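You operate a simulated robot arm through the tools that you are given. There is no shell and no other tool.

The job below is to be done with a simulated two-armed robot. You get a single attempt, and the scene is never put back.

TASK
Top up the counter with nuts to the job card's count.
Fine: dial the card's count, count, top up from the bench, shut the cover, fingers clear, count again to a green lamp.

The check looks at the end state, three seconds after you hand in, the way a careful person would. Anything else that was tipped, shoved, dropped, spilled or broken makes it a failure. Lids that push on must go on centred and level and be pressed home; caps that screw on are set level and turned clockwise until they are tight.

THE ROBOT
Two 7-joint arms with fingered hands on one trunk that stands fixed in place. Base frame: the origin is at the foot of the trunk, x ahead of it, y to its left, z up; the work surface is at about z = 0.93. Readings come in m, degrees, newtons and seconds.
The left shoulder is at [0.081, 0.241, 1.442], the right one opposite. Each reaches about 1.128 m from its shoulder. Payload 4.9 kg a hand.
Tool frame (each hand has its own): the origin (TCP) lies between the finger pads and is the grasp point; the fingertips stand 0.032 m ahead of it; z points along the fingers, y is the line along which they close. The gripper opens to 0.2 m; its body begins 0.089 m behind the TCP. The gripper is a hand of 4 fingers: y runs from the thumb to the fingers, the wrist lies at [0, 0, -0.267] in the tool frame, and closing takes about 1.5 s.
Orientation is that of the tool frame in the base frame, as a unit quaternion [w, x, y, z]. With the fingers straight down and closing along the base's y, the tool's x points along the base's -x, its y along +y and its z along -z.

THE INTERFACE
- The arms move only by the tool drive_tool. It takes "left_targets", "right_targets" or both (then of equal length, played together; a hand with none holds still); each is a list that holds one entry, the list of rows, each a list of 6 numbers: the shift along the tool's x, y, z in units of 30 mm (1.0 is 30 mm), then the turn, a rotation vector about the tool's x, y, z in units of 4 degrees (1.0 is 4 degrees). In form: [[[dx, dy, dz, rx, ry, rz], ...]]. A call has 1 to 20 rows; each row shifts and turns the commanded pose from where the row before left it, along the tool's axes as they then stand. "left_jaw" and "right_jaw" are, for a hand that has rows, the closure, from 0 (fully open) to 1 (shut), set as the call begins (left out, the last holds). A call with a number of a shift or a turn outside -1 to 1 is refused whole. Rows are played at 5 a second. More than 0.05 m and 8.6 degrees between two rows, or a gripper value outside its range, and nothing of the call is played. A pose out of reach is approached as far as the arm can. The call stops where the force on the tool passes 40 N (or 10 N more than at its start, if that is more) or the arm is blocked; 0.2 s more then pass. Each finger travels about 0.072 m/s and halts on what it meets, pressing with about 31 N; the grip force reading is that of the motor and also rises with nothing between the fingers. The clock runs only during rows and for 0.2 s after the last one: add rows that do not move to give the fingers time. It gives the time, the measured TCP pose, the force on the tool (base axes), the opening and the grip force at its end, in the units of the frame above (readings bear some noise), with the torque about the TCP (base axes, N m) and any sound that the robot's microphone picked up.
- Cameras (640 x 400 px; columns grow to the right, rows downward): "scene" is now at [0.1152, 0.0059, 1.6076]; the picture's right is [0.10, -1.00, -0.00], its down [-0.66, -0.06, -0.75] and it looks along [0.75, 0.07, -0.66] (base axes); focal length 350 px, centre (320, 200). "left" rides on the left gripper at [-0.069, -0.069, -0.116] in its tool frame; the picture's right is [0.71, -0.71, 0.00], its down [0.54, 0.54, -0.64] and it looks along [0.45, 0.45, 0.77] (tool axes); focal length 226 px, centre (320, 200). "right" rides on the right gripper at [0.069, -0.069, -0.116] in its tool frame; the picture's right is [0.71, 0.71, 0.00], its down [-0.54, 0.54, -0.64] and it looks along [-0.45, 0.45, 0.77] (tool axes); focal length 226 px, centre (320, 200). There is no depth. A picture from a camera that has moved, and an enlarged one, comes with that camera's place and axes in the base frame and with its lens.
- camera(camera): a new picture of that camera. It takes no simulated time.
- lift_body(by): slides the trunk up (or, below 0, down) by that many m; the arms and the scene camera ride with it, the base frame stays. It gives what a move gives, with no picture.
- set_grasp(shape, hand): the hand has 4 fingers and takes this shape, open, in about a second: jaw (thumb against the fingers, like two jaws); tri (thumb and two fingers); tip (a fingertip pinch); poke (one finger out to press); point (the index stretched); flat (the hand flat); cup (the hand cupped); fist (a fist). The gripper value then closes the fingers along that shape, each until it touches; the sizes above hold for jaw. It gives what a move gives, with no picture.
- head_to(pan, tilt): turns the head with the scene camera to pan (to the left, within 86 degrees either way) and tilt (down, from -29 to 69), counted from straight ahead of the robot. It gives what a move gives.
- zoom(camera, box): a new picture of the part [left, top, right, bottom] of that camera's present view, enlarged. It takes no simulated time.
- finish_job(): hands the job in; it is judged then, once.

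Nothing tells you positions but the pictures and the camera data. Unless the task says otherwise, let go and move clear before handing in.

The tools are called after "Emit:" by a JSON object that holds its "api" and its "payload". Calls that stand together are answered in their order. drive_tool: Moves the arms, as the interface text tells. Its arguments: {"type":"object","properties":{"left_targets":{"type":"array"},"left_jaw":{"type":"number"},"right_targets":{"type":"array"},"right_jaw":{"type":"number"}},"required":[]} The other tools are called the same way: lift_body (by) moves the trunk up or down; set_grasp (shape, hand) gives the hand a shape; head_to (pan, tilt) turns the head that bears the scene camera; camera (camera) takes a picture; zoom (camera, box) takes an enlarged picture of a part of a camera's view; finish_job () hands the job in.

At the start:

```text
time_s: 0.0
left_tool_pos: [0.7712, 0.2532, 1.244]
left_tcp_rot: [0.0, 0.0, 1.0, 0.0]
left_force: [0.6, 0.2, -0.5]
left_wrist_torque: [-0.03, 0.03, 0.01]
left_grip_width: 0.1997
left_gripper_force: 0.0
left_shape: jaw
right_tool_pos: [0.6922, -0.316, 1.2362]
right_tcp_rot: [0.0, 0.001, 1.0, 0.0]
right_force: [-0.5, 0.3, 0.5]
right_wrist_torque: [-0.01, 0.01, -0.02]
right_grip_width: 0.1999
right_gripper_force: 0.0
right_shape: jaw
trunk travel left (down, up): [-0.35, 0.49]
head pan, tilt (commanded): [5.6, 41.4]
```

scene: 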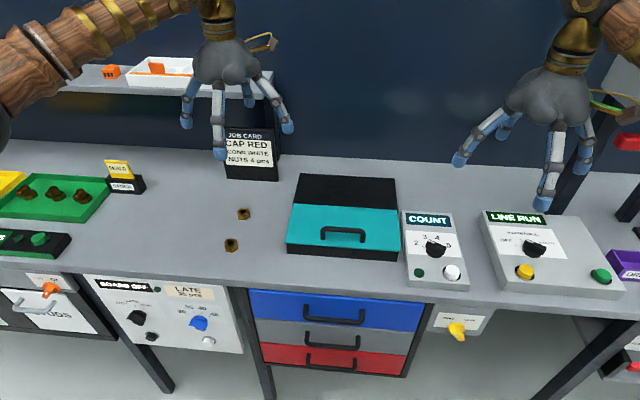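
right: 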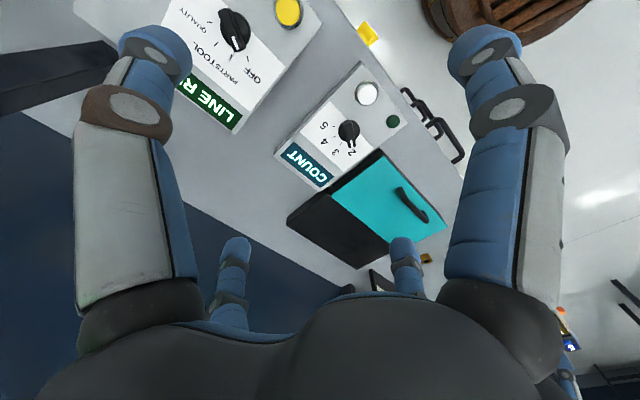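
left: 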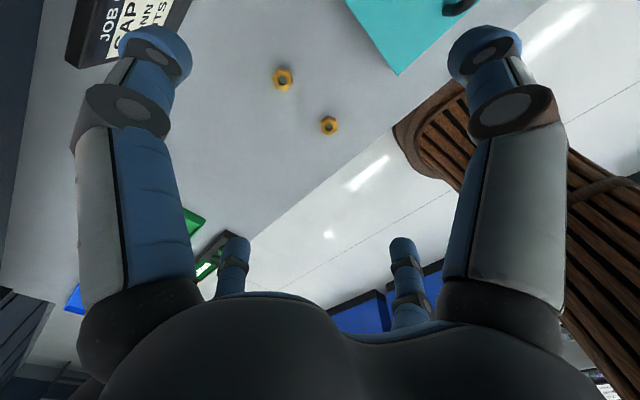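

I see a bench with a job card (nuts 4 pcs), a teal sliding/hinged cover on a black box next to a COUNT panel, and two loose nuts on the bench. I'll zoom in on the details first.

Emit:
{"api": "zoom", "payload": {"camera": "scene", "box": [210, 110, 300, 190]}}

Emit:
{"api": "zoom", "payload": {"camera": "scene", "box": [390, 200, 480, 300]}}

Emit:
{"api": "zoom", "payload": {"camera": "scene", "box": [270, 160, 410, 270]}}

Emit:
{"api": "zoom", "payload": {"camera": "scene", "box": [210, 190, 270, 270]}}

```text
5.00 times, centred on (255, 150) of scene
camera zoom: at [0.1152, 0.0059, 1.6076], right [0.1, -1.0, 0.0], down [-0.66, -0.06, -0.75], along [0.75, 0.07, -0.66], focal length 1752 px, centre (645, 450)
```

zoom: 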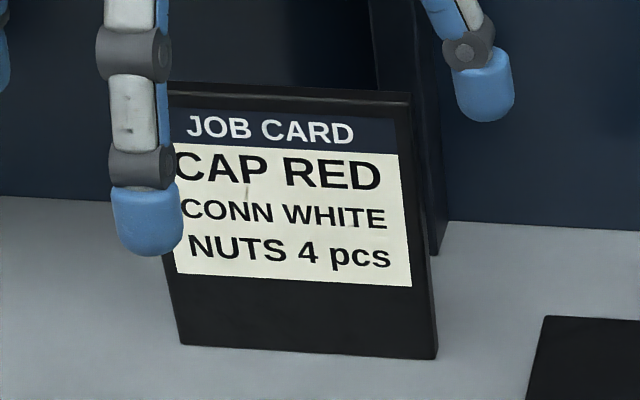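

```text
4.00 times, centred on (435, 250) of scene
camera zoom: at [0.1152, 0.0059, 1.6076], right [0.1, -1.0, 0.0], down [-0.66, -0.06, -0.75], along [0.75, 0.07, -0.66], focal length 1401 px, centre (-140, 0)
```

zoom: 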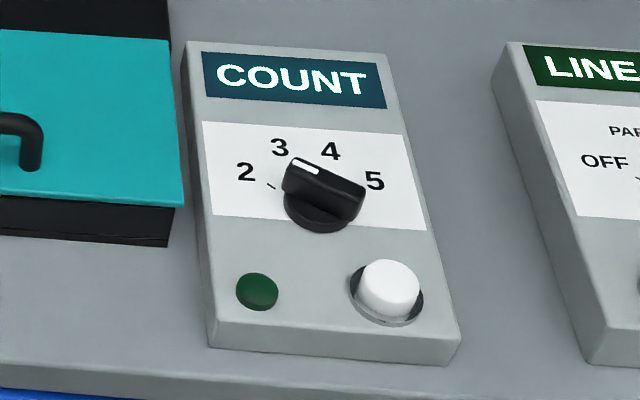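

```text
3.64 times, centred on (340, 215) of scene
camera zoom: at [0.1152, 0.0059, 1.6076], right [0.1, -1.0, 0.0], down [-0.66, -0.06, -0.75], along [0.75, 0.07, -0.66], focal length 1274 px, centre (247, 146)
```

zoom: 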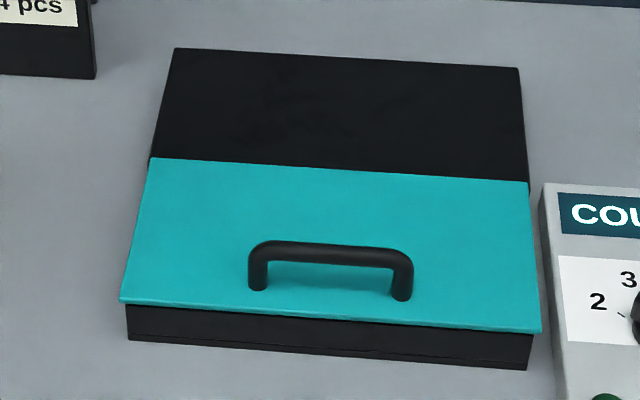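

```text
5.00 times, centred on (240, 230) of scene
camera zoom: at [0.1152, 0.0059, 1.6076], right [0.1, -1.0, 0.0], down [-0.66, -0.06, -0.75], along [0.75, 0.07, -0.66], focal length 1752 px, centre (720, 50)
```

zoom: 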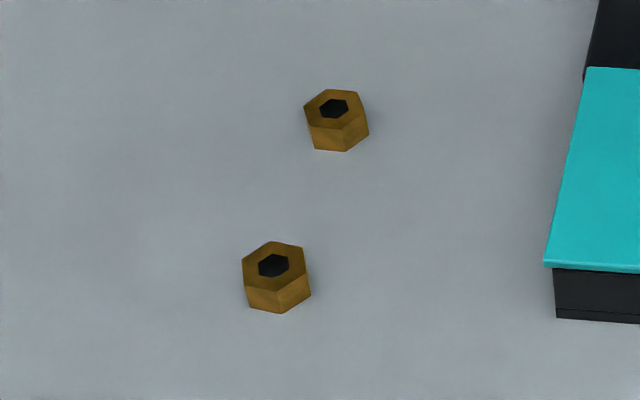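

The card asks for 4 nuts; the COUNT dial seems to point at 3; two loose nuts lie near (0.79, 0.285) and (0.675, 0.285). I'll look more closely with the wrist cameras and at neighbouring things before moving.

Emit:
{"api": "zoom", "payload": {"camera": "right", "box": [270, 60, 470, 280]}}

Emit:
{"api": "zoom", "payload": {"camera": "left", "box": [200, 0, 480, 180]}}

Emit:
{"api": "zoom", "payload": {"camera": "scene", "box": [0, 140, 240, 290]}}

Emit:
{"api": "zoom", "payload": {"camera": "scene", "box": [400, 190, 640, 340]}}

Emit:
{"api": "head_to", "payload": {"pan": 5.6, "tilt": 60}}

```text
1.82 times, centred on (370, 170) of right
camera zoom: at [0.6238, -0.3854, 1.3513], right [-0.71, 0.71, 0.0], down [0.54, 0.54, 0.64], along [0.45, 0.45, -0.77], focal length 411 px, centre (229, 254)
```

zoom: 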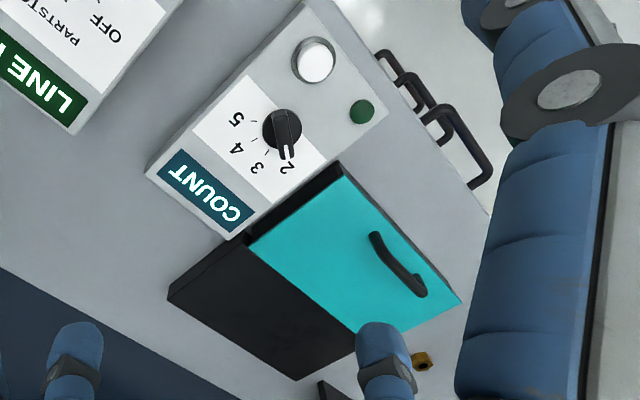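

```text
2.22 times, centred on (340, 90) of left
camera zoom: at [0.8408, 0.1859, 1.3595], right [-0.71, -0.71, 0.0], down [-0.54, 0.54, 0.64], along [-0.45, 0.45, -0.77], focal length 502 px, centre (276, 444)
```

zoom: 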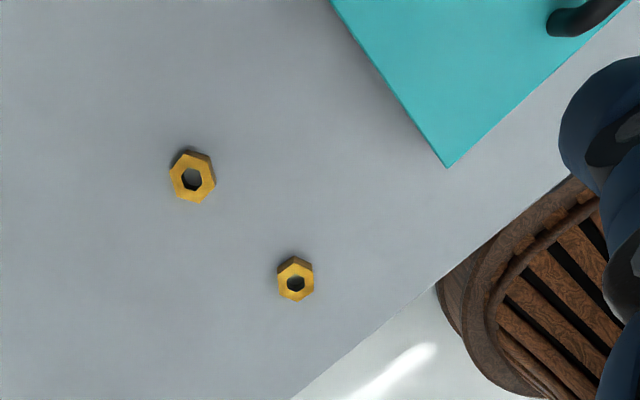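

```text
2.67 times, centred on (120, 215) of scene
camera zoom: at [0.1152, 0.0059, 1.6076], right [0.1, -1.0, 0.0], down [-0.66, -0.06, -0.75], along [0.75, 0.07, -0.66], focal length 934 px, centre (853, 160)
```

zoom: 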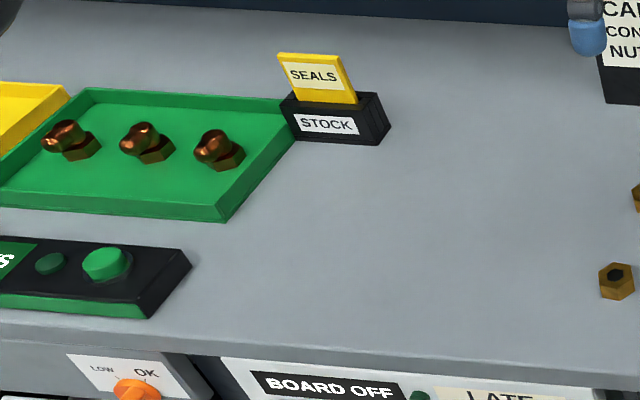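

```text
2.67 times, centred on (520, 265) of scene
camera zoom: at [0.1152, 0.0059, 1.6076], right [0.1, -1.0, 0.0], down [-0.66, -0.06, -0.75], along [0.75, 0.07, -0.66], focal length 934 px, centre (-213, 27)
```

zoom: 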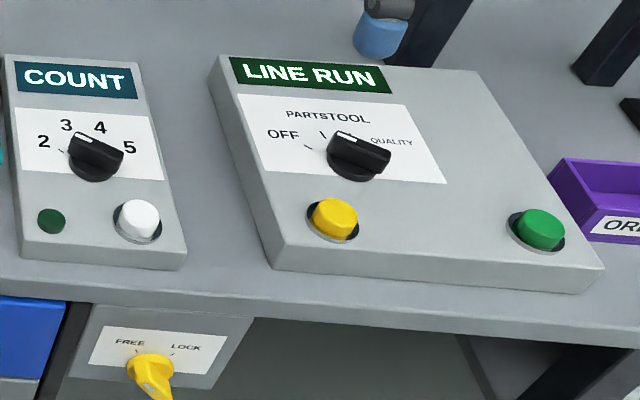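

```text
time_s: 0.8
left_tool_pos: [0.7727, 0.2542, 1.2435]
left_tcp_rot: [0.0, 0.0, 1.0, 0.0]
left_force: [-0.2, 0.5, 0.5]
left_wrist_torque: [-0.01, -0.02, -0.01]
left_grip_width: 0.1999
left_gripper_force: 0.1
left_shape: jaw
right_tool_pos: [0.6929, -0.3159, 1.2341]
right_tcp_rot: [0.0, 0.0, 1.0, 0.0]
right_force: [0.3, 0.0, -0.1]
right_wrist_torque: [0.01, 0.0, -0.03]
right_grip_width: 0.1998
right_gripper_force: 0.1
right_shape: jaw
trunk travel left (down, up): [-0.35, 0.49]
head pan, tilt (commanded): [5.6, 60.0]
```

The dial's pointer reads differently from each view because of its height, so I'll look from the steeper head view to determine the actual dial setting and the cover's build.

Emit:
{"api": "camera", "payload": {"camera": "scene"}}

Emit:
{"api": "zoom", "payload": {"camera": "right", "box": [320, 70, 420, 180]}}

```text
taken
camera scene: at [0.0979, 0.0042, 1.583], right [0.1, -1.0, 0.0], down [-0.86, -0.08, -0.5], along [0.5, 0.05, -0.87], focal length 350 px, centre (320, 200)
```

scene: 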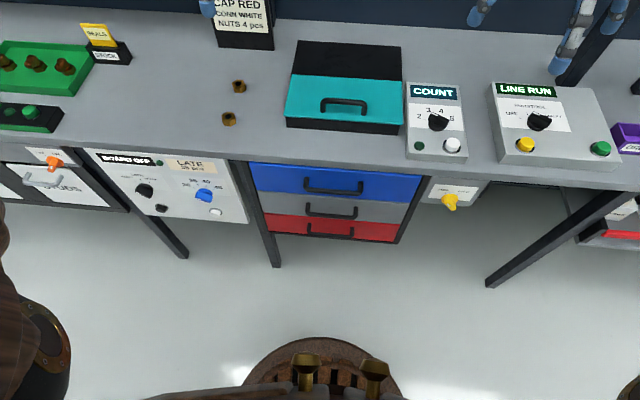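

```text
3.64 times, centred on (370, 125) of right
camera zoom: at [0.6238, -0.3854, 1.3513], right [-0.71, 0.71, 0.0], down [0.54, 0.54, 0.64], along [0.45, 0.45, -0.77], focal length 822 px, centre (138, 473)
```

zoom: 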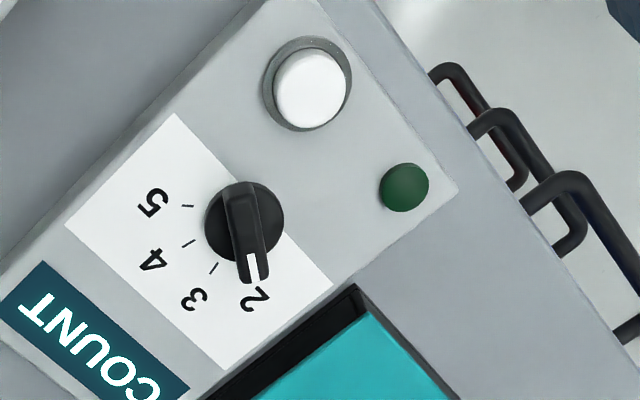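

From the right camera the knob's bar covers the tick for 2, so the dial sits at 2 and must go clockwise to 4. Next I'll look at my hands to learn where the fingers are.

Emit:
{"api": "head_to", "payload": {"pan": -20, "tilt": 30}}

Emit:
{"api": "camera", "payload": {"camera": "scene"}}

```text
time_s: 1.8
left_tool_pos: [0.7716, 0.254, 1.2431]
left_tcp_rot: [0.0, 0.0, 1.0, 0.0]
left_force: [0.2, 0.3, -0.6]
left_wrist_torque: [0.0, 0.02, 0.02]
left_grip_width: 0.2001
left_gripper_force: 0.0
left_shape: jaw
right_tool_pos: [0.6923, -0.3163, 1.2351]
right_tcp_rot: [-0.001, 0.0, 1.0, 0.0]
right_force: [-0.2, -0.6, -0.1]
right_wrist_torque: [0.01, 0.0, 0.03]
right_grip_width: 0.1999
right_gripper_force: 0.1
right_shape: jaw
trunk travel left (down, up): [-0.35, 0.49]
head pan, tilt (commanded): [-20.0, 30.0]
```

```text
taken
camera scene: at [0.1165, -0.0331, 1.625], right [-0.34, -0.94, 0.0], down [-0.47, 0.17, -0.87], along [0.81, -0.3, -0.5], focal length 350 px, centre (320, 200)
```

scene: 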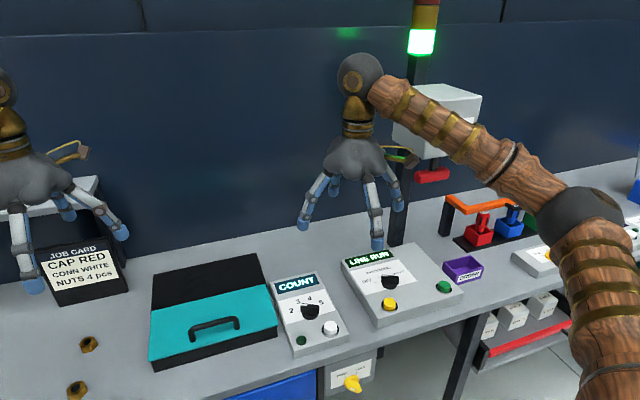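

The view is broader now, and a green stack lamp is lit. I'll zoom on the right hand and the cover.

Emit:
{"api": "zoom", "payload": {"camera": "scene", "box": [280, 90, 440, 260]}}

Emit:
{"api": "zoom", "payload": {"camera": "scene", "box": [140, 240, 360, 380]}}

```text
2.35 times, centred on (360, 175) of scene
camera zoom: at [0.1165, -0.0331, 1.625], right [-0.34, -0.94, 0.0], down [-0.47, 0.17, -0.87], along [0.81, -0.3, -0.5], focal length 824 px, centre (226, 259)
```

zoom: 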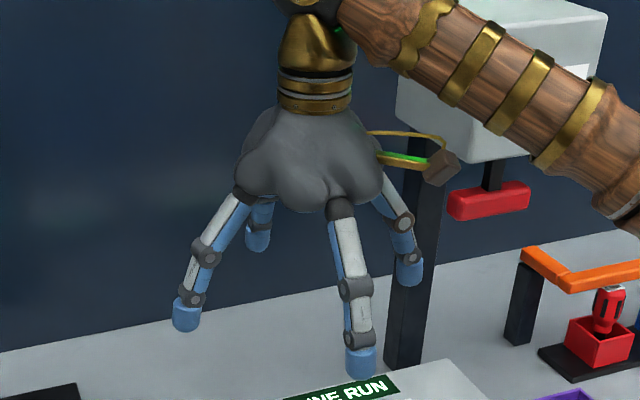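

```text
2.86 times, centred on (250, 310) of scene
camera zoom: at [0.1165, -0.0331, 1.625], right [-0.34, -0.94, 0.0], down [-0.47, 0.17, -0.87], along [0.81, -0.3, -0.5], focal length 1001 px, centre (520, -114)
```

zoom: 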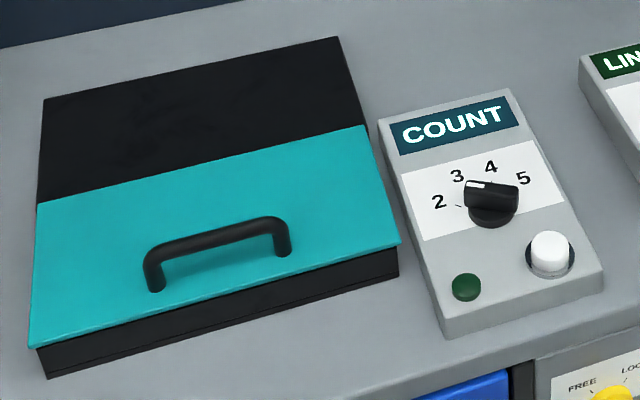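

The right hand's four fingertips are spread in a plus pattern around the TCP. I'll try the "tip" and "poke" shapes in the air and look at each.

Emit:
{"api": "set_grasp", "payload": {"hand": "right", "shape": "tip"}}

Emit:
{"api": "head_to", "payload": {"pan": -22, "tilt": 30}}

Emit:
{"api": "zoom", "payload": {"camera": "scene", "box": [260, 70, 460, 260]}}

Emit:
{"api": "camera", "payload": {"camera": "right"}}

Emit:
{"api": "set_grasp", "payload": {"hand": "left", "shape": "tri"}}

Emit:
{"api": "camera", "payload": {"camera": "left"}}

```text
time_s: 2.7
left_tool_pos: [0.771, 0.2548, 1.2439]
left_tcp_rot: [0.0, 0.0, 1.0, 0.0]
left_force: [0.2, 0.5, 0.2]
left_wrist_torque: [0.01, -0.01, 0.0]
left_grip_width: 0.1998
left_gripper_force: 0.1
left_shape: jaw
right_tool_pos: [0.6933, -0.3146, 1.236]
right_tcp_rot: [0.0, 0.001, 1.0, 0.0]
right_force: [-0.2, 0.2, -0.3]
right_wrist_torque: [0.04, 0.01, 0.01]
right_grip_width: 0.2
right_gripper_force: 0.0
right_shape: tip
trunk travel left (down, up): [-0.35, 0.49]
head pan, tilt (commanded): [-20.0, 30.0]
```

```text
time_s: 3.3
left_tool_pos: [0.7718, 0.2547, 1.2441]
left_tcp_rot: [0.0, -0.001, 1.0, 0.0]
left_force: [-0.2, 0.2, -0.3]
left_wrist_torque: [0.01, -0.03, -0.04]
left_grip_width: 0.2001
left_gripper_force: 0.1
left_shape: jaw
right_tool_pos: [0.6928, -0.316, 1.2354]
right_tcp_rot: [0.0, 0.001, 1.0, 0.0]
right_force: [-1.0, 0.5, -0.3]
right_wrist_torque: [-0.01, 0.02, -0.02]
right_grip_width: 0.2001
right_gripper_force: 0.1
right_shape: tip
trunk travel left (down, up): [-0.35, 0.49]
head pan, tilt (commanded): [-22.0, 30.0]
```

```text
2.11 times, centred on (360, 165) of scene
camera zoom: at [0.1154, -0.0362, 1.625], right [-0.37, -0.93, 0.0], down [-0.46, 0.19, -0.87], along [0.8, -0.32, -0.5], focal length 738 px, centre (236, 274)
```

zoom: 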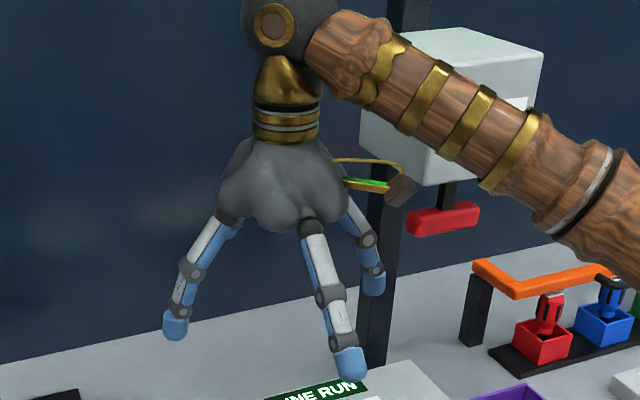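

```text
taken
camera right: at [0.6238, -0.3854, 1.3513], right [-0.71, 0.71, 0.0], down [0.54, 0.54, 0.64], along [0.45, 0.45, -0.77], focal length 226 px, centre (320, 200)
```

right: 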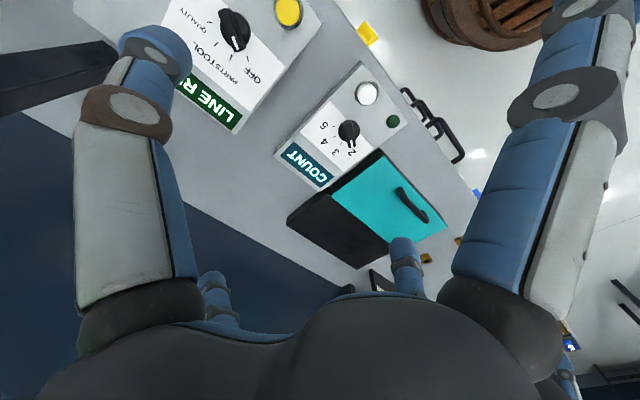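

```text
time_s: 4.2
left_tool_pos: [0.7725, 0.2541, 1.243]
left_tcp_rot: [0.0, 0.0, 1.0, 0.0]
left_force: [0.1, -1.6, 0.2]
left_wrist_torque: [-0.01, -0.02, 0.0]
left_grip_width: 0.1996
left_gripper_force: 0.0
left_shape: tri
right_tool_pos: [0.6928, -0.316, 1.2348]
right_tcp_rot: [0.001, 0.001, 1.0, 0.0]
right_force: [0.1, 0.4, 0.5]
right_wrist_torque: [0.0, 0.01, 0.0]
right_grip_width: 0.2
right_gripper_force: 0.1
right_shape: tip
trunk travel left (down, up): [-0.35, 0.49]
head pan, tilt (commanded): [-22.0, 30.0]
```

```text
taken
camera left: at [0.8408, 0.1859, 1.3595], right [-0.71, -0.71, 0.0], down [-0.54, 0.54, 0.64], along [-0.45, 0.45, -0.77], focal length 226 px, centre (320, 200)
```

left: 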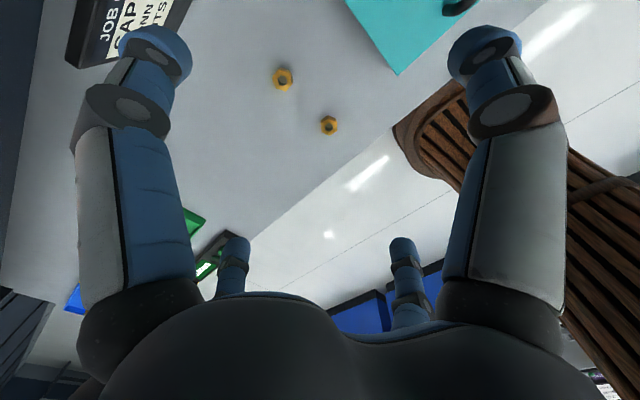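

In "tip" the ±x fingers splay outward while the ±y pair (thumb and finger) stays for pinching. I'll close both hands in the air to see how the fingertips travel.

Emit:
{"api": "drive_tool", "payload": {"left_targets": [[[0, 0, 0, 0, 0, 0], [0, 0, 0, 0, 0, 0], [0, 0, 0, 0, 0, 0], [0, 0, 0, 0, 0, 0], [0, 0, 0, 0, 0, 0], [0, 0, 0, 0, 0, 0], [0, 0, 0, 0, 0, 0], [0, 0, 0, 0, 0, 0]]], "right_targets": [[[0, 0, 0, 0, 0, 0], [0, 0, 0, 0, 0, 0], [0, 0, 0, 0, 0, 0], [0, 0, 0, 0, 0, 0], [0, 0, 0, 0, 0, 0], [0, 0, 0, 0, 0, 0], [0, 0, 0, 0, 0, 0], [0, 0, 0, 0, 0, 0]]], "left_jaw": 0.85, "right_jaw": 0.85}}

Emit:
{"api": "camera", "payload": {"camera": "scene"}}

Emit:
{"api": "zoom", "payload": {"camera": "scene", "box": [260, 70, 460, 260]}}

Emit:
{"api": "camera", "payload": {"camera": "right"}}

Emit:
{"api": "camera", "payload": {"camera": "left"}}

```text
time_s: 6.0
left_tool_pos: [0.7717, 0.2539, 1.2435]
left_tcp_rot: [0.0, 0.001, 1.0, 0.001]
left_force: [-0.2, 0.1, -0.4]
left_wrist_torque: [0.03, -0.01, 0.02]
left_grip_width: 0.0304
left_gripper_force: 0.0
left_shape: tri
right_tool_pos: [0.6931, -0.3168, 1.2352]
right_tcp_rot: [0.0, 0.002, 1.0, 0.0]
right_force: [-0.3, 0.5, 0.0]
right_wrist_torque: [-0.01, 0.0, -0.01]
right_grip_width: 0.0303
right_gripper_force: 0.1
right_shape: tip
trunk travel left (down, up): [-0.35, 0.49]
head pan, tilt (commanded): [-22.0, 30.0]
```

```text
taken
camera scene: at [0.1154, -0.0362, 1.625], right [-0.38, -0.93, 0.0], down [-0.46, 0.19, -0.87], along [0.8, -0.32, -0.5], focal length 350 px, centre (320, 200)
```

scene: 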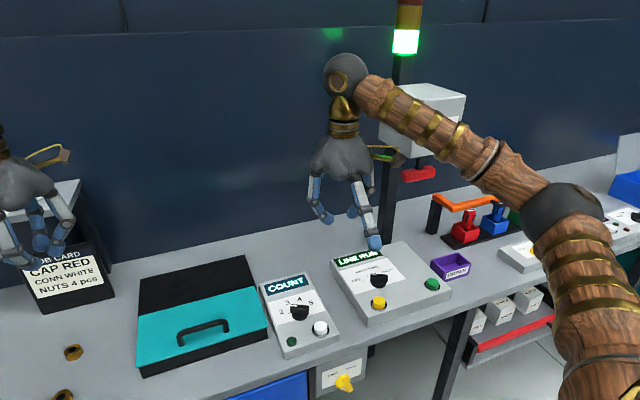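

```text
2.11 times, centred on (360, 165) of scene
camera zoom: at [0.1154, -0.0362, 1.625], right [-0.38, -0.93, 0.0], down [-0.46, 0.19, -0.87], along [0.8, -0.32, -0.5], focal length 738 px, centre (236, 274)
```

zoom: 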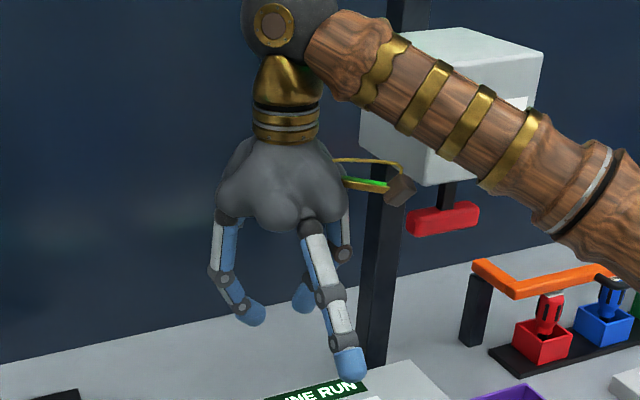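

```text
taken
camera right: at [0.6238, -0.3854, 1.3513], right [-0.71, 0.71, 0.0], down [0.54, 0.54, 0.64], along [0.45, 0.45, -0.77], focal length 226 px, centre (320, 200)
```

right: 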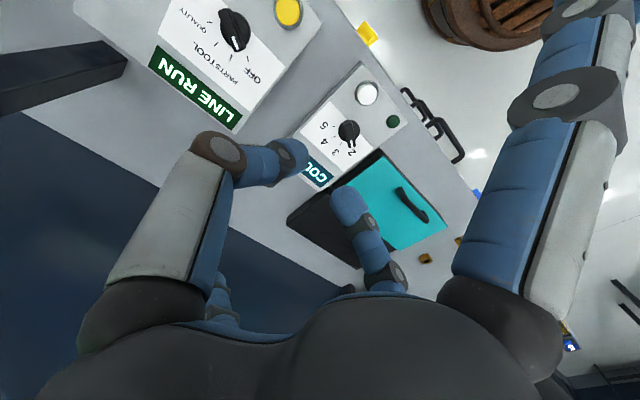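

```text
taken
camera left: at [0.8408, 0.1859, 1.3595], right [-0.71, -0.71, 0.0], down [-0.54, 0.54, 0.64], along [-0.45, 0.45, -0.77], focal length 226 px, centre (320, 200)
```

left: 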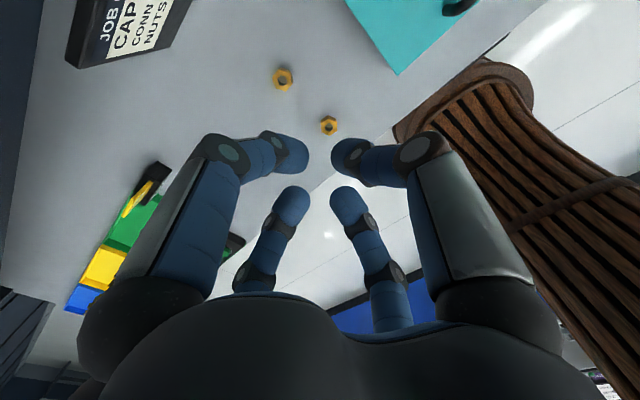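

Closing curls the thumb and the opposite finger to meet near the TCP, while in "tip" the two side fingers stay splayed and slightly higher. I'll open both hands and bring the right hand to hover above the COUNT panel (knob about (0.70, -0.225)) for a closer look.

Emit:
{"api": "drive_tool", "payload": {"left_targets": [[[0, 0, 0, 0, 0, 0], [0, 0, 0, 0, 0, 0], [0, 0, 0, 0, 0, 0], [0, 0, 0, 0, 0, 0], [0, 0, 0, 0, 0, 0], [0, 0, 0, 0, 0, 0], [0, 0, 0, 0, 0, 0], [0, 0, 0, 0, 0, 0]]], "right_targets": [[[-0.05, 0.6, 0.9, 0, 0, 0], [-0.05, 0.6, 0.9, 0, 0, 0], [-0.05, 0.6, 0.9, 0, 0, 0], [-0.05, 0.6, 0.9, 0, 0, 0], [-0.05, 0.6, 0.9, 0, 0, 0], [0, 0, 0, 0, 0, 0], [0, 0, 0, 0, 0, 0], [0, 0, 0, 0, 0, 0]]], "left_jaw": 0, "right_jaw": 0}}

Emit:
{"api": "camera", "payload": {"camera": "right"}}

Emit:
{"api": "zoom", "payload": {"camera": "right", "box": [240, 60, 420, 180]}}

Emit:
{"api": "camera", "payload": {"camera": "scene"}}

```text
time_s: 7.8
left_tool_pos: [0.7717, 0.2534, 1.2421]
left_tcp_rot: [0.0, 0.0, 1.0, -0.001]
left_force: [0.5, 0.8, 0.3]
left_wrist_torque: [-0.01, 0.02, 0.02]
left_grip_width: 0.1998
left_gripper_force: 0.0
left_shape: tri
right_tool_pos: [0.6998, -0.2246, 1.0966]
right_tcp_rot: [0.0, 0.001, 1.0, 0.001]
right_force: [0.7, -0.8, -0.4]
right_wrist_torque: [0.01, -0.01, 0.01]
right_grip_width: 0.1998
right_gripper_force: 0.0
right_shape: tip
trunk travel left (down, up): [-0.35, 0.49]
head pan, tilt (commanded): [-22.0, 30.0]
```

```text
taken
camera right: at [0.6311, -0.2943, 1.2137], right [-0.71, 0.71, 0.0], down [0.54, 0.54, 0.64], along [0.45, 0.45, -0.77], focal length 226 px, centre (320, 200)
```

right: 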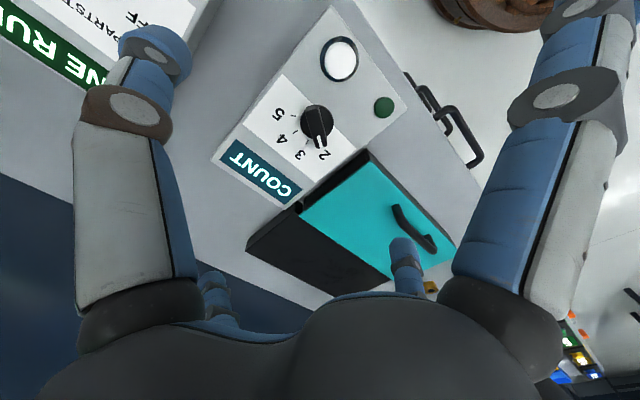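

```text
3.33 times, centred on (330, 120) of right
camera zoom: at [0.6311, -0.2943, 1.2137], right [-0.71, 0.71, 0.0], down [0.54, 0.54, 0.64], along [0.45, 0.45, -0.77], focal length 754 px, centre (287, 467)
```

zoom: 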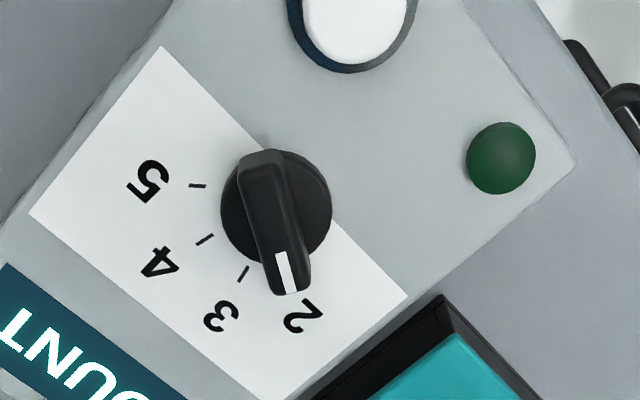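

```text
taken
camera scene: at [0.1157, -0.0359, 1.625], right [-0.37, -0.93, 0.0], down [-0.46, 0.19, -0.87], along [0.8, -0.32, -0.5], focal length 350 px, centre (320, 200)
```

scene: 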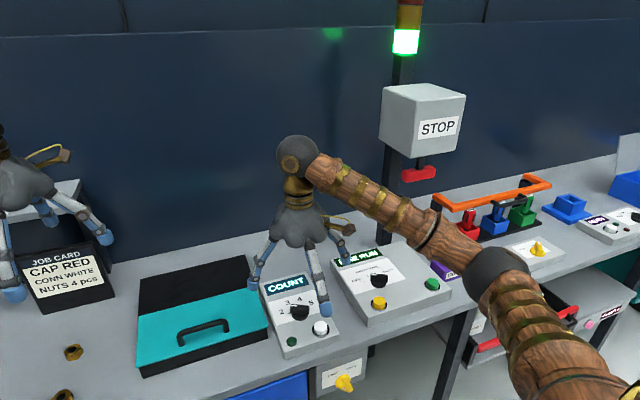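

The knob's axis is near (0.706, -0.225), its bar points at "2" (about 57° left of ahead), labels are about 36° apart, and its top is at z≈0.97. I'll turn the right hand by +57° and narrow the pinch, still hovering.

Emit:
{"api": "drive_tool", "payload": {"right_targets": [[[-0.2, 0, 0, 0, 0, -0.95], [0, 0, 0, 0, 0, -0.95], [0, 0, 0, 0, 0, -0.95], [0, 0, 0, 0, 0, -0.95], [0, 0, 0, 0, 0, -0.95], [0, 0, 0, 0, 0, -0.95], [0, 0, 0, 0, 0, -0.95], [0, 0, 0, 0, 0, -0.95], [0, 0, 0, 0, 0, -0.95], [0, 0, 0, 0, 0, -0.95], [0, 0, 0, 0, 0, -0.95], [0, 0, 0, 0, 0, -0.95], [0, 0, 0, 0, 0, -0.95], [0, 0, 0, 0, 0, -0.95], [0, 0, 0, 0, 0, -0.95], [0, 0, 0, 0, 0, 0]]], "right_jaw": 0.65}}

Emit:
{"api": "camera", "payload": {"camera": "right"}}

Emit:
{"api": "camera", "payload": {"camera": "scene"}}

```text
time_s: 11.2
left_tool_pos: [0.7723, 0.2535, 1.2437]
left_tcp_rot: [0.0, 0.0, 1.0, 0.0]
left_force: [0.6, 1.0, 0.0]
left_wrist_torque: [-0.01, -0.01, 0.03]
left_grip_width: 0.1999
left_gripper_force: 0.0
left_shape: tri
right_tool_pos: [0.7054, -0.2255, 1.1007]
right_tcp_rot: [0.0, -0.478, 0.879, 0.0]
right_force: [0.7, 0.2, 0.1]
right_wrist_torque: [0.03, -0.02, -0.03]
right_grip_width: 0.0704
right_gripper_force: 0.0
right_shape: tip
trunk travel left (down, up): [-0.35, 0.49]
head pan, tilt (commanded): [-22.0, 30.0]
```

```text
taken
camera right: at [0.7267, -0.3217, 1.2163], right [-0.98, -0.21, 0.0], down [-0.16, 0.75, 0.64], along [-0.13, 0.63, -0.77], focal length 226 px, centre (320, 200)
```

right: 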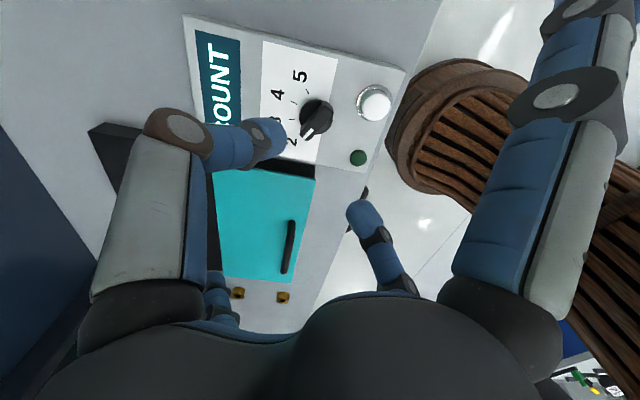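

```text
taken
camera scene: at [0.1154, -0.0361, 1.625], right [-0.38, -0.93, 0.0], down [-0.46, 0.19, -0.87], along [0.8, -0.32, -0.5], focal length 350 px, centre (320, 200)
```

scene: 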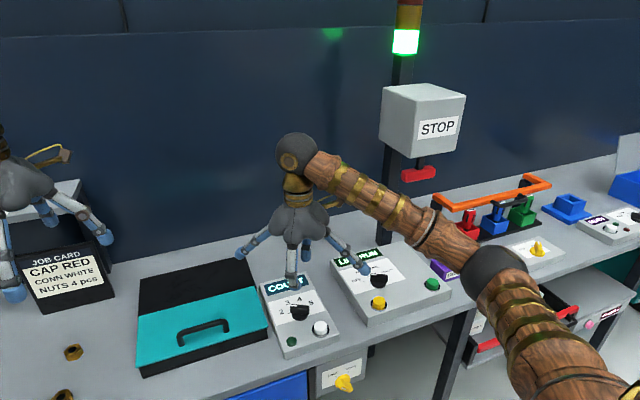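

The yaw is right. I'll zoom on the knob to fix its axis from this second vantage point.

Emit:
{"api": "zoom", "payload": {"camera": "right", "box": [250, 50, 410, 180]}}

Emit:
{"api": "zoom", "payload": {"camera": "scene", "box": [230, 200, 390, 340]}}

```text
3.08 times, centred on (330, 115) of right
camera zoom: at [0.7267, -0.3217, 1.2163], right [-0.98, -0.21, 0.0], down [-0.16, 0.75, 0.64], along [-0.13, 0.63, -0.77], focal length 696 px, centre (289, 462)
```

zoom: 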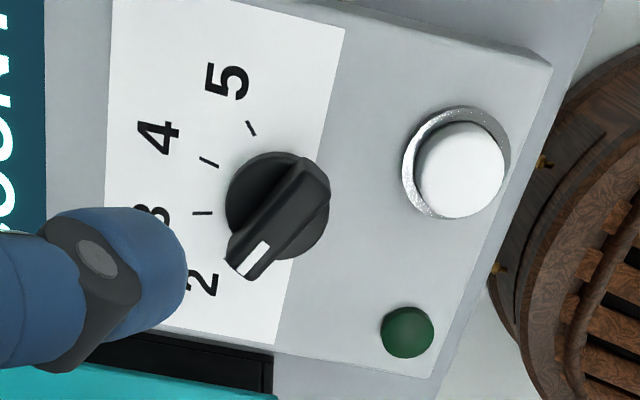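

```text
2.86 times, centred on (310, 270) of scene
camera zoom: at [0.1154, -0.0361, 1.625], right [-0.38, -0.93, 0.0], down [-0.46, 0.19, -0.87], along [0.8, -0.32, -0.5], focal length 1001 px, centre (349, 0)
```

zoom: 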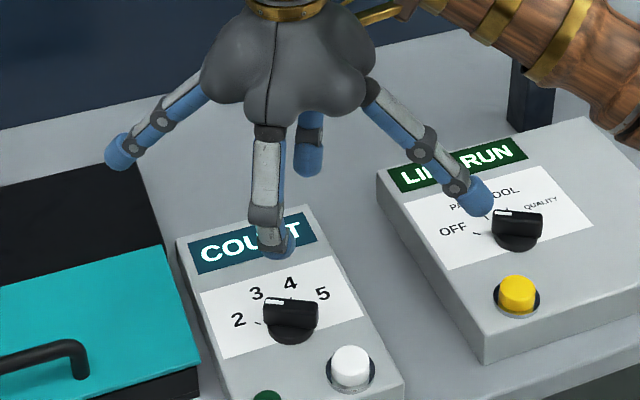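

Combining both views, I take the knob axis at (0.7095, -0.2235) with bar top near z≈0.96. I'll centre and descend to just above the bar, then look again.

Emit:
{"api": "drive_tool", "payload": {"right_targets": [[[-0.13, -0.08, 0.7, 0, 0, 0], [0, 0, 0.7, 0, 0, 0], [0, 0, 0.7, 0, 0, 0], [0, 0, 0.7, 0, 0, 0], [0, 0, 0.6, 0, 0, 0], [0, 0, 0, 0, 0, 0]]]}}

Emit:
{"api": "camera", "payload": {"camera": "right"}}

Emit:
{"api": "zoom", "payload": {"camera": "right", "box": [230, 60, 430, 240]}}

Emit:
{"api": "zoom", "payload": {"camera": "scene", "box": [230, 200, 390, 340]}}

```text
time_s: 12.6
left_tool_pos: [0.7724, 0.2536, 1.2436]
left_tcp_rot: [0.0, 0.0, 1.0, 0.0]
left_force: [-0.5, 0.1, -0.6]
left_wrist_torque: [-0.01, 0.02, 0.0]
left_grip_width: 0.1996
left_gripper_force: 0.2
left_shape: tri
right_tool_pos: [0.7092, -0.225, 0.9984]
right_tcp_rot: [0.001, -0.477, 0.879, 0.0]
right_force: [0.2, 0.9, -0.3]
right_wrist_torque: [-0.04, 0.02, 0.01]
right_grip_width: 0.0704
right_gripper_force: 0.1
right_shape: tip
trunk travel left (down, up): [-0.35, 0.49]
head pan, tilt (commanded): [-22.0, 30.0]
```

```text
taken
camera right: at [0.7296, -0.3212, 1.1151], right [-0.98, -0.21, 0.0], down [-0.16, 0.75, 0.64], along [-0.13, 0.63, -0.77], focal length 226 px, centre (320, 200)
```

right: 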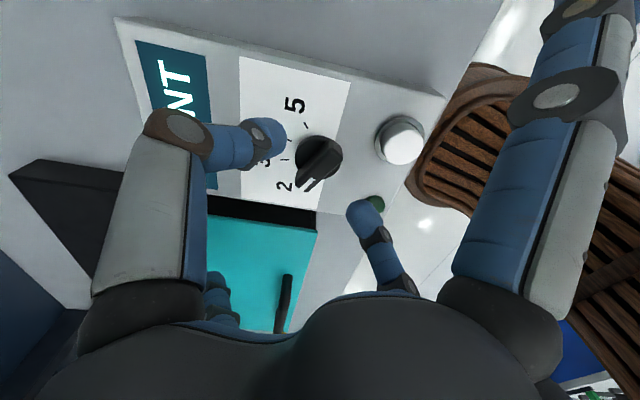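

```text
2.22 times, centred on (330, 150) of right
camera zoom: at [0.7296, -0.3212, 1.1151], right [-0.98, -0.21, 0.0], down [-0.16, 0.75, 0.64], along [-0.13, 0.63, -0.77], focal length 502 px, centre (298, 311)
```

zoom: 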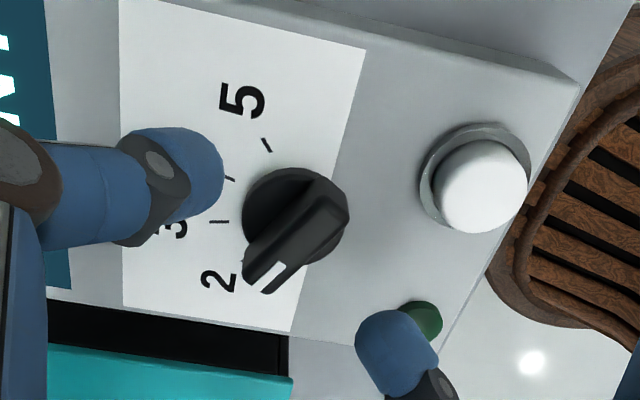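

```text
2.86 times, centred on (310, 270) of scene
camera zoom: at [0.1152, -0.036, 1.6251], right [-0.38, -0.93, 0.0], down [-0.46, 0.19, -0.87], along [0.8, -0.32, -0.5], focal length 1001 px, centre (349, 0)
```

zoom: 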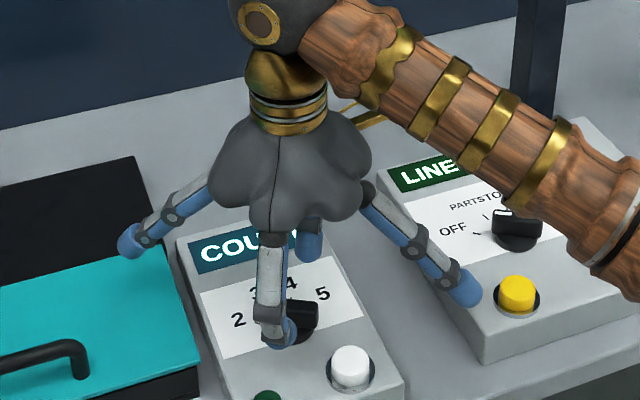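

The knob is centred beneath the TCP and the side fingers are clear of the LINE RUN panel. I'll descend 16 mm and close on the bar.

Emit:
{"api": "drive_tool", "payload": {"right_targets": [[[0, 0, 0.27, 0, 0, 0], [0, 0, 0.27, 0, 0, 0], [0, 0, 0, 0, 0, 0]]]}}

Emit:
{"api": "drive_tool", "payload": {"right_targets": [[[0, 0, 0, 0, 0, 0], [0, 0, 0, 0, 0, 0], [0, 0, 0, 0, 0, 0], [0, 0, 0, 0, 0, 0], [0, 0, 0, 0, 0, 0], [0, 0, 0, 0, 0, 0]]], "right_jaw": 0.97}}

Emit:
{"api": "zoom", "payload": {"camera": "right", "box": [230, 60, 430, 240]}}

Emit:
{"api": "zoom", "payload": {"camera": "scene", "box": [230, 200, 390, 340]}}

```text
time_s: 13.4
left_tool_pos: [0.7718, 0.2538, 1.2435]
left_tcp_rot: [0.0, 0.0, 1.0, 0.0]
left_force: [-0.1, -0.2, 0.7]
left_wrist_torque: [-0.02, 0.04, -0.02]
left_grip_width: 0.1997
left_gripper_force: 0.0
left_shape: tri
right_tool_pos: [0.7096, -0.225, 0.9813]
right_tcp_rot: [0.0, -0.477, 0.879, 0.0]
right_force: [-0.4, 0.0, -0.9]
right_wrist_torque: [0.01, -0.01, 0.0]
right_grip_width: 0.0703
right_gripper_force: 0.0
right_shape: tip
trunk travel left (down, up): [-0.35, 0.49]
head pan, tilt (commanded): [-22.0, 30.0]
```

```text
time_s: 14.8
left_tool_pos: [0.7719, 0.2542, 1.2432]
left_tcp_rot: [-0.001, 0.0, 1.0, 0.0]
left_force: [-0.5, -0.4, -0.8]
left_wrist_torque: [0.01, -0.01, -0.02]
left_grip_width: 0.1997
left_gripper_force: 0.0
left_shape: tri
right_tool_pos: [0.7102, -0.2231, 0.9831]
right_tcp_rot: [0.0, -0.477, 0.879, -0.001]
right_force: [-2.2, 2.2, 2.7]
right_wrist_torque: [0.02, 0.07, -0.02]
right_grip_width: 0.0067
right_gripper_force: 0.1
right_shape: tip
trunk travel left (down, up): [-0.35, 0.49]
head pan, tilt (commanded): [-22.0, 30.0]
```

```text
2.22 times, centred on (330, 150) of right
camera zoom: at [0.7298, -0.3205, 1.0986], right [-0.98, -0.21, 0.0], down [-0.16, 0.75, 0.64], along [-0.13, 0.63, -0.77], focal length 502 px, centre (298, 311)
```

zoom: 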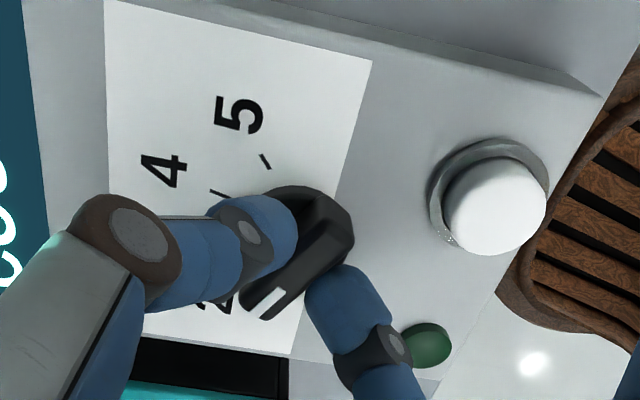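

```text
2.86 times, centred on (310, 270) of scene
camera zoom: at [0.1147, -0.0358, 1.6251], right [-0.38, -0.93, 0.0], down [-0.46, 0.19, -0.87], along [0.8, -0.32, -0.5], focal length 1001 px, centre (349, 0)
```

zoom: 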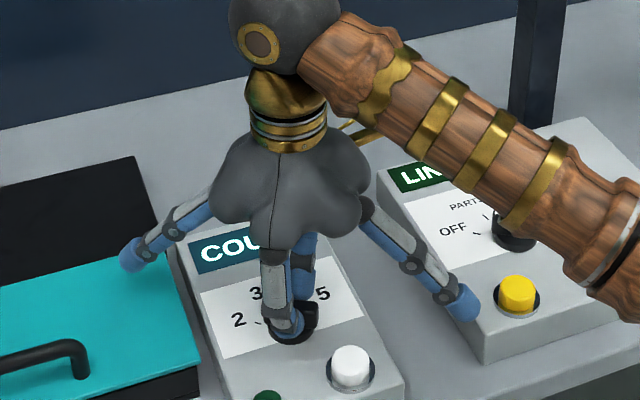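

Thumb and finger sit on both sides of the bar. I'll close fully to press and turn clockwise in a first part of 20°, watching the forces.

Emit:
{"api": "drive_tool", "payload": {"right_targets": [[[0, 0, 0, 0, 0, 0], [0, 0, 0, 0, 0, 0], [0, 0, 0, 0, 0, 0], [0, 0, 0, 0, 0, 1], [0, 0, 0, 0, 0, 1], [0, 0, 0, 0, 0, 1], [0, 0, 0, 0, 0, 1], [0, 0, 0, 0, 0, 1], [0, 0, 0, 0, 0, 0]]], "right_jaw": 1.0}}

Emit:
{"api": "zoom", "payload": {"camera": "right", "box": [230, 60, 430, 240]}}

```text
time_s: 16.8
left_tool_pos: [0.7712, 0.254, 1.2431]
left_tcp_rot: [0.0, 0.0, 1.0, 0.0]
left_force: [0.0, -0.4, -0.4]
left_wrist_torque: [0.0, -0.02, -0.02]
left_grip_width: 0.1998
left_gripper_force: 0.1
left_shape: tri
right_tool_pos: [0.7098, -0.2234, 0.9825]
right_tcp_rot: [0.0, -0.317, 0.949, 0.0]
right_force: [-2.2, 2.3, -3.0]
right_wrist_torque: [0.11, 0.05, 0.03]
right_grip_width: 0.0071
right_gripper_force: 31.0
right_shape: tip
trunk travel left (down, up): [-0.35, 0.49]
head pan, tilt (commanded): [-22.0, 30.0]
```

```text
2.22 times, centred on (330, 150) of right
camera zoom: at [0.6966, -0.3209, 1.0979], right [-0.99, 0.14, 0.0], down [0.11, 0.76, 0.64], along [0.09, 0.64, -0.77], focal length 502 px, centre (298, 311)
```

zoom: 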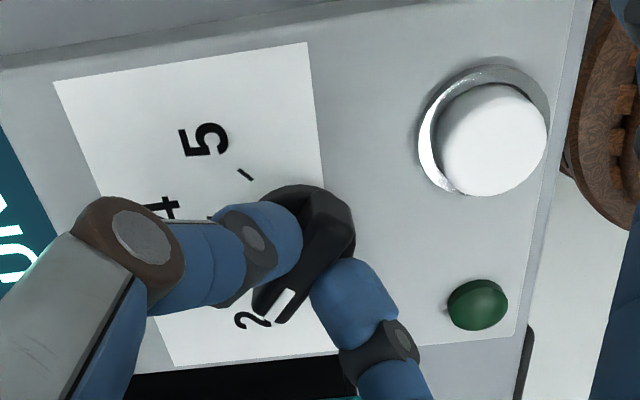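

The knob follows the hand. I'll turn the remaining ~56° clockwise towards 4.

Emit:
{"api": "drive_tool", "payload": {"right_targets": [[[0, 0, 0, 0, 0, 1], [0, 0, 0, 0, 0, 1], [0, 0, 0, 0, 0, 1], [0, 0, 0, 0, 0, 1], [0, 0, 0, 0, 0, 1], [0, 0, 0, 0, 0, 1], [0, 0, 0, 0, 0, 1], [0, 0, 0, 0, 0, 1], [0, 0, 0, 0, 0, 1], [0, 0, 0, 0, 0, 1], [0, 0, 0, 0, 0, 1], [0, 0, 0, 0, 0, 1], [0, 0, 0, 0, 0, 0.9], [0, 0, 0, 0, 0, 0]]]}}

Emit:
{"api": "zoom", "payload": {"camera": "right", "box": [230, 60, 430, 240]}}

Emit:
{"api": "zoom", "payload": {"camera": "scene", "box": [230, 200, 390, 340]}}

```text
time_s: 19.8
left_tool_pos: [0.7727, 0.2543, 1.2433]
left_tcp_rot: [-0.001, 0.0, 1.0, -0.001]
left_force: [-0.2, 0.9, 0.1]
left_wrist_torque: [-0.01, 0.01, 0.0]
left_grip_width: 0.1999
left_gripper_force: 0.1
left_shape: tri
right_tool_pos: [0.7114, -0.2244, 0.9818]
right_tcp_rot: [0.001, 0.129, 0.992, 0.0]
right_force: [-3.6, -0.7, -5.4]
right_wrist_torque: [-0.02, 0.02, 0.08]
right_grip_width: 0.0069
right_gripper_force: 31.1
right_shape: tip
trunk travel left (down, up): [-0.35, 0.49]
head pan, tilt (commanded): [-22.0, 30.0]
```

```text
2.22 times, centred on (330, 150) of right
camera zoom: at [0.6269, -0.2741, 1.0977], right [-0.5, 0.86, 0.0], down [0.66, 0.39, 0.64], along [0.56, 0.32, -0.77], focal length 502 px, centre (298, 311)
```

zoom: 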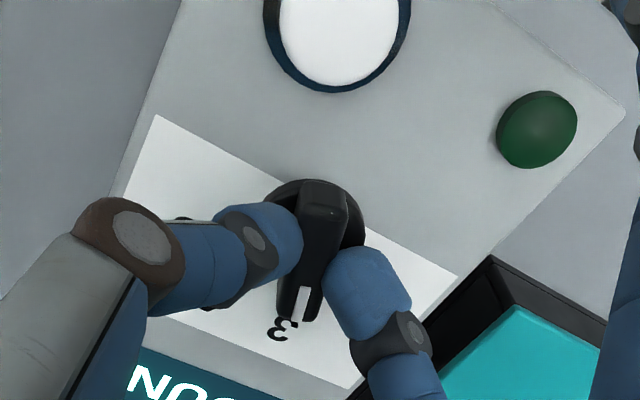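

```text
2.86 times, centred on (310, 270) of scene
camera zoom: at [0.1155, -0.0363, 1.625], right [-0.38, -0.93, 0.0], down [-0.46, 0.19, -0.87], along [0.8, -0.32, -0.5], focal length 1001 px, centre (349, 0)
```

zoom: 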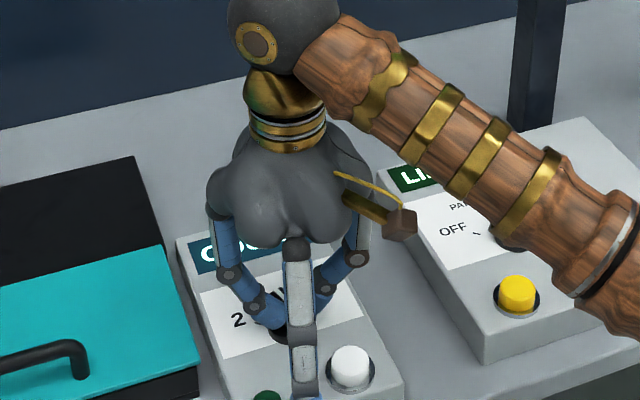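

The fingers slipped round the bar: the knob now stands at about 23°, i.e. on "3". I'll release, raise a little, turn back to match the bar, and re-grip on the pointer's end so that I get a lever arm.

Emit:
{"api": "drive_tool", "payload": {"right_targets": [[[0, 0, 0, 0, 0, 0], [0, 0, 0, 0, 0, 0], [0, 0, 0, 0, 0, 0], [0, 0, -0.7, 0, 0, 0], [0, 0, 0, 0, 0, -0.95], [0, 0, 0, 0, 0, -0.95], [0, 0, 0, 0, 0, -0.95], [0, 0, 0, 0, 0, -0.95], [0, 0, 0, 0, 0, -0.95], [0, 0, 0, 0, 0, -0.95], [0, 0, 0, 0, 0, -0.95], [0, 0, 0, 0, 0, -0.95], [0, 0, 0, 0, 0, -0.95], [0, 0, 0, 0, 0, -0.95], [-0.385, 0.05, 0, 0, 0, 0], [0, 0, 0, 0, 0, 0]]], "right_jaw": 0.7}}

Emit:
{"api": "zoom", "payload": {"camera": "right", "box": [230, 60, 430, 240]}}

Emit:
{"api": "zoom", "payload": {"camera": "scene", "box": [230, 200, 390, 340]}}

```text
time_s: 23.2
left_tool_pos: [0.7728, 0.2537, 1.2437]
left_tcp_rot: [0.0, 0.0, 1.0, 0.0]
left_force: [0.0, -0.2, -0.8]
left_wrist_torque: [0.01, -0.01, -0.01]
left_grip_width: 0.1999
left_gripper_force: 0.0
left_shape: tri
right_tool_pos: [0.7213, -0.2187, 1.0029]
right_tcp_rot: [0.001, -0.202, 0.979, 0.0]
right_force: [0.1, 0.9, 0.4]
right_wrist_torque: [0.02, 0.02, 0.0]
right_grip_width: 0.0597
right_gripper_force: 0.0
right_shape: tip
trunk travel left (down, up): [-0.35, 0.49]
head pan, tilt (commanded): [-22.0, 30.0]
```

```text
2.22 times, centred on (330, 150) of right
camera zoom: at [0.6845, -0.3096, 1.1189], right [-0.93, 0.37, 0.0], down [0.28, 0.71, 0.64], along [0.24, 0.6, -0.77], focal length 502 px, centre (298, 311)
```

zoom: 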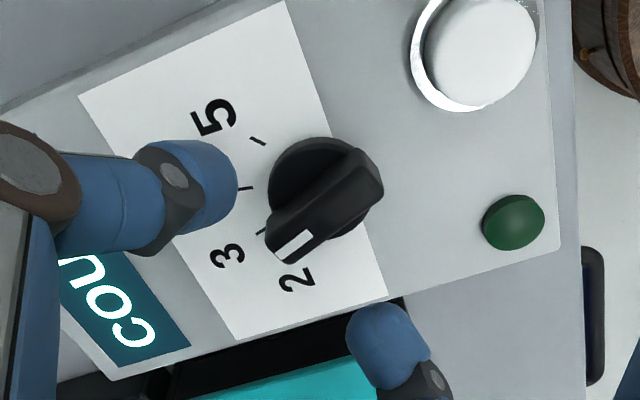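

```text
2.86 times, centred on (310, 270) of scene
camera zoom: at [0.1152, -0.0364, 1.625], right [-0.38, -0.93, 0.0], down [-0.46, 0.19, -0.87], along [0.8, -0.32, -0.5], focal length 1001 px, centre (349, 0)
```

zoom: 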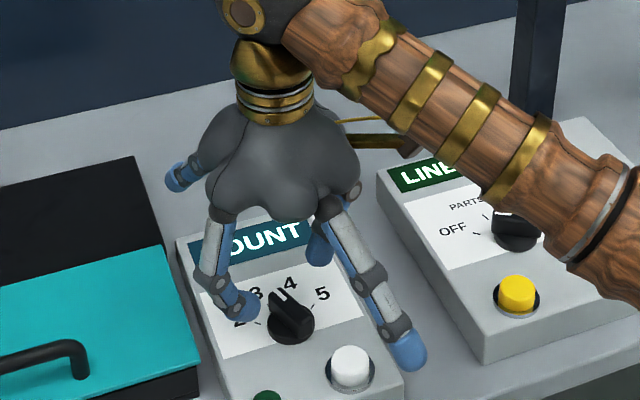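

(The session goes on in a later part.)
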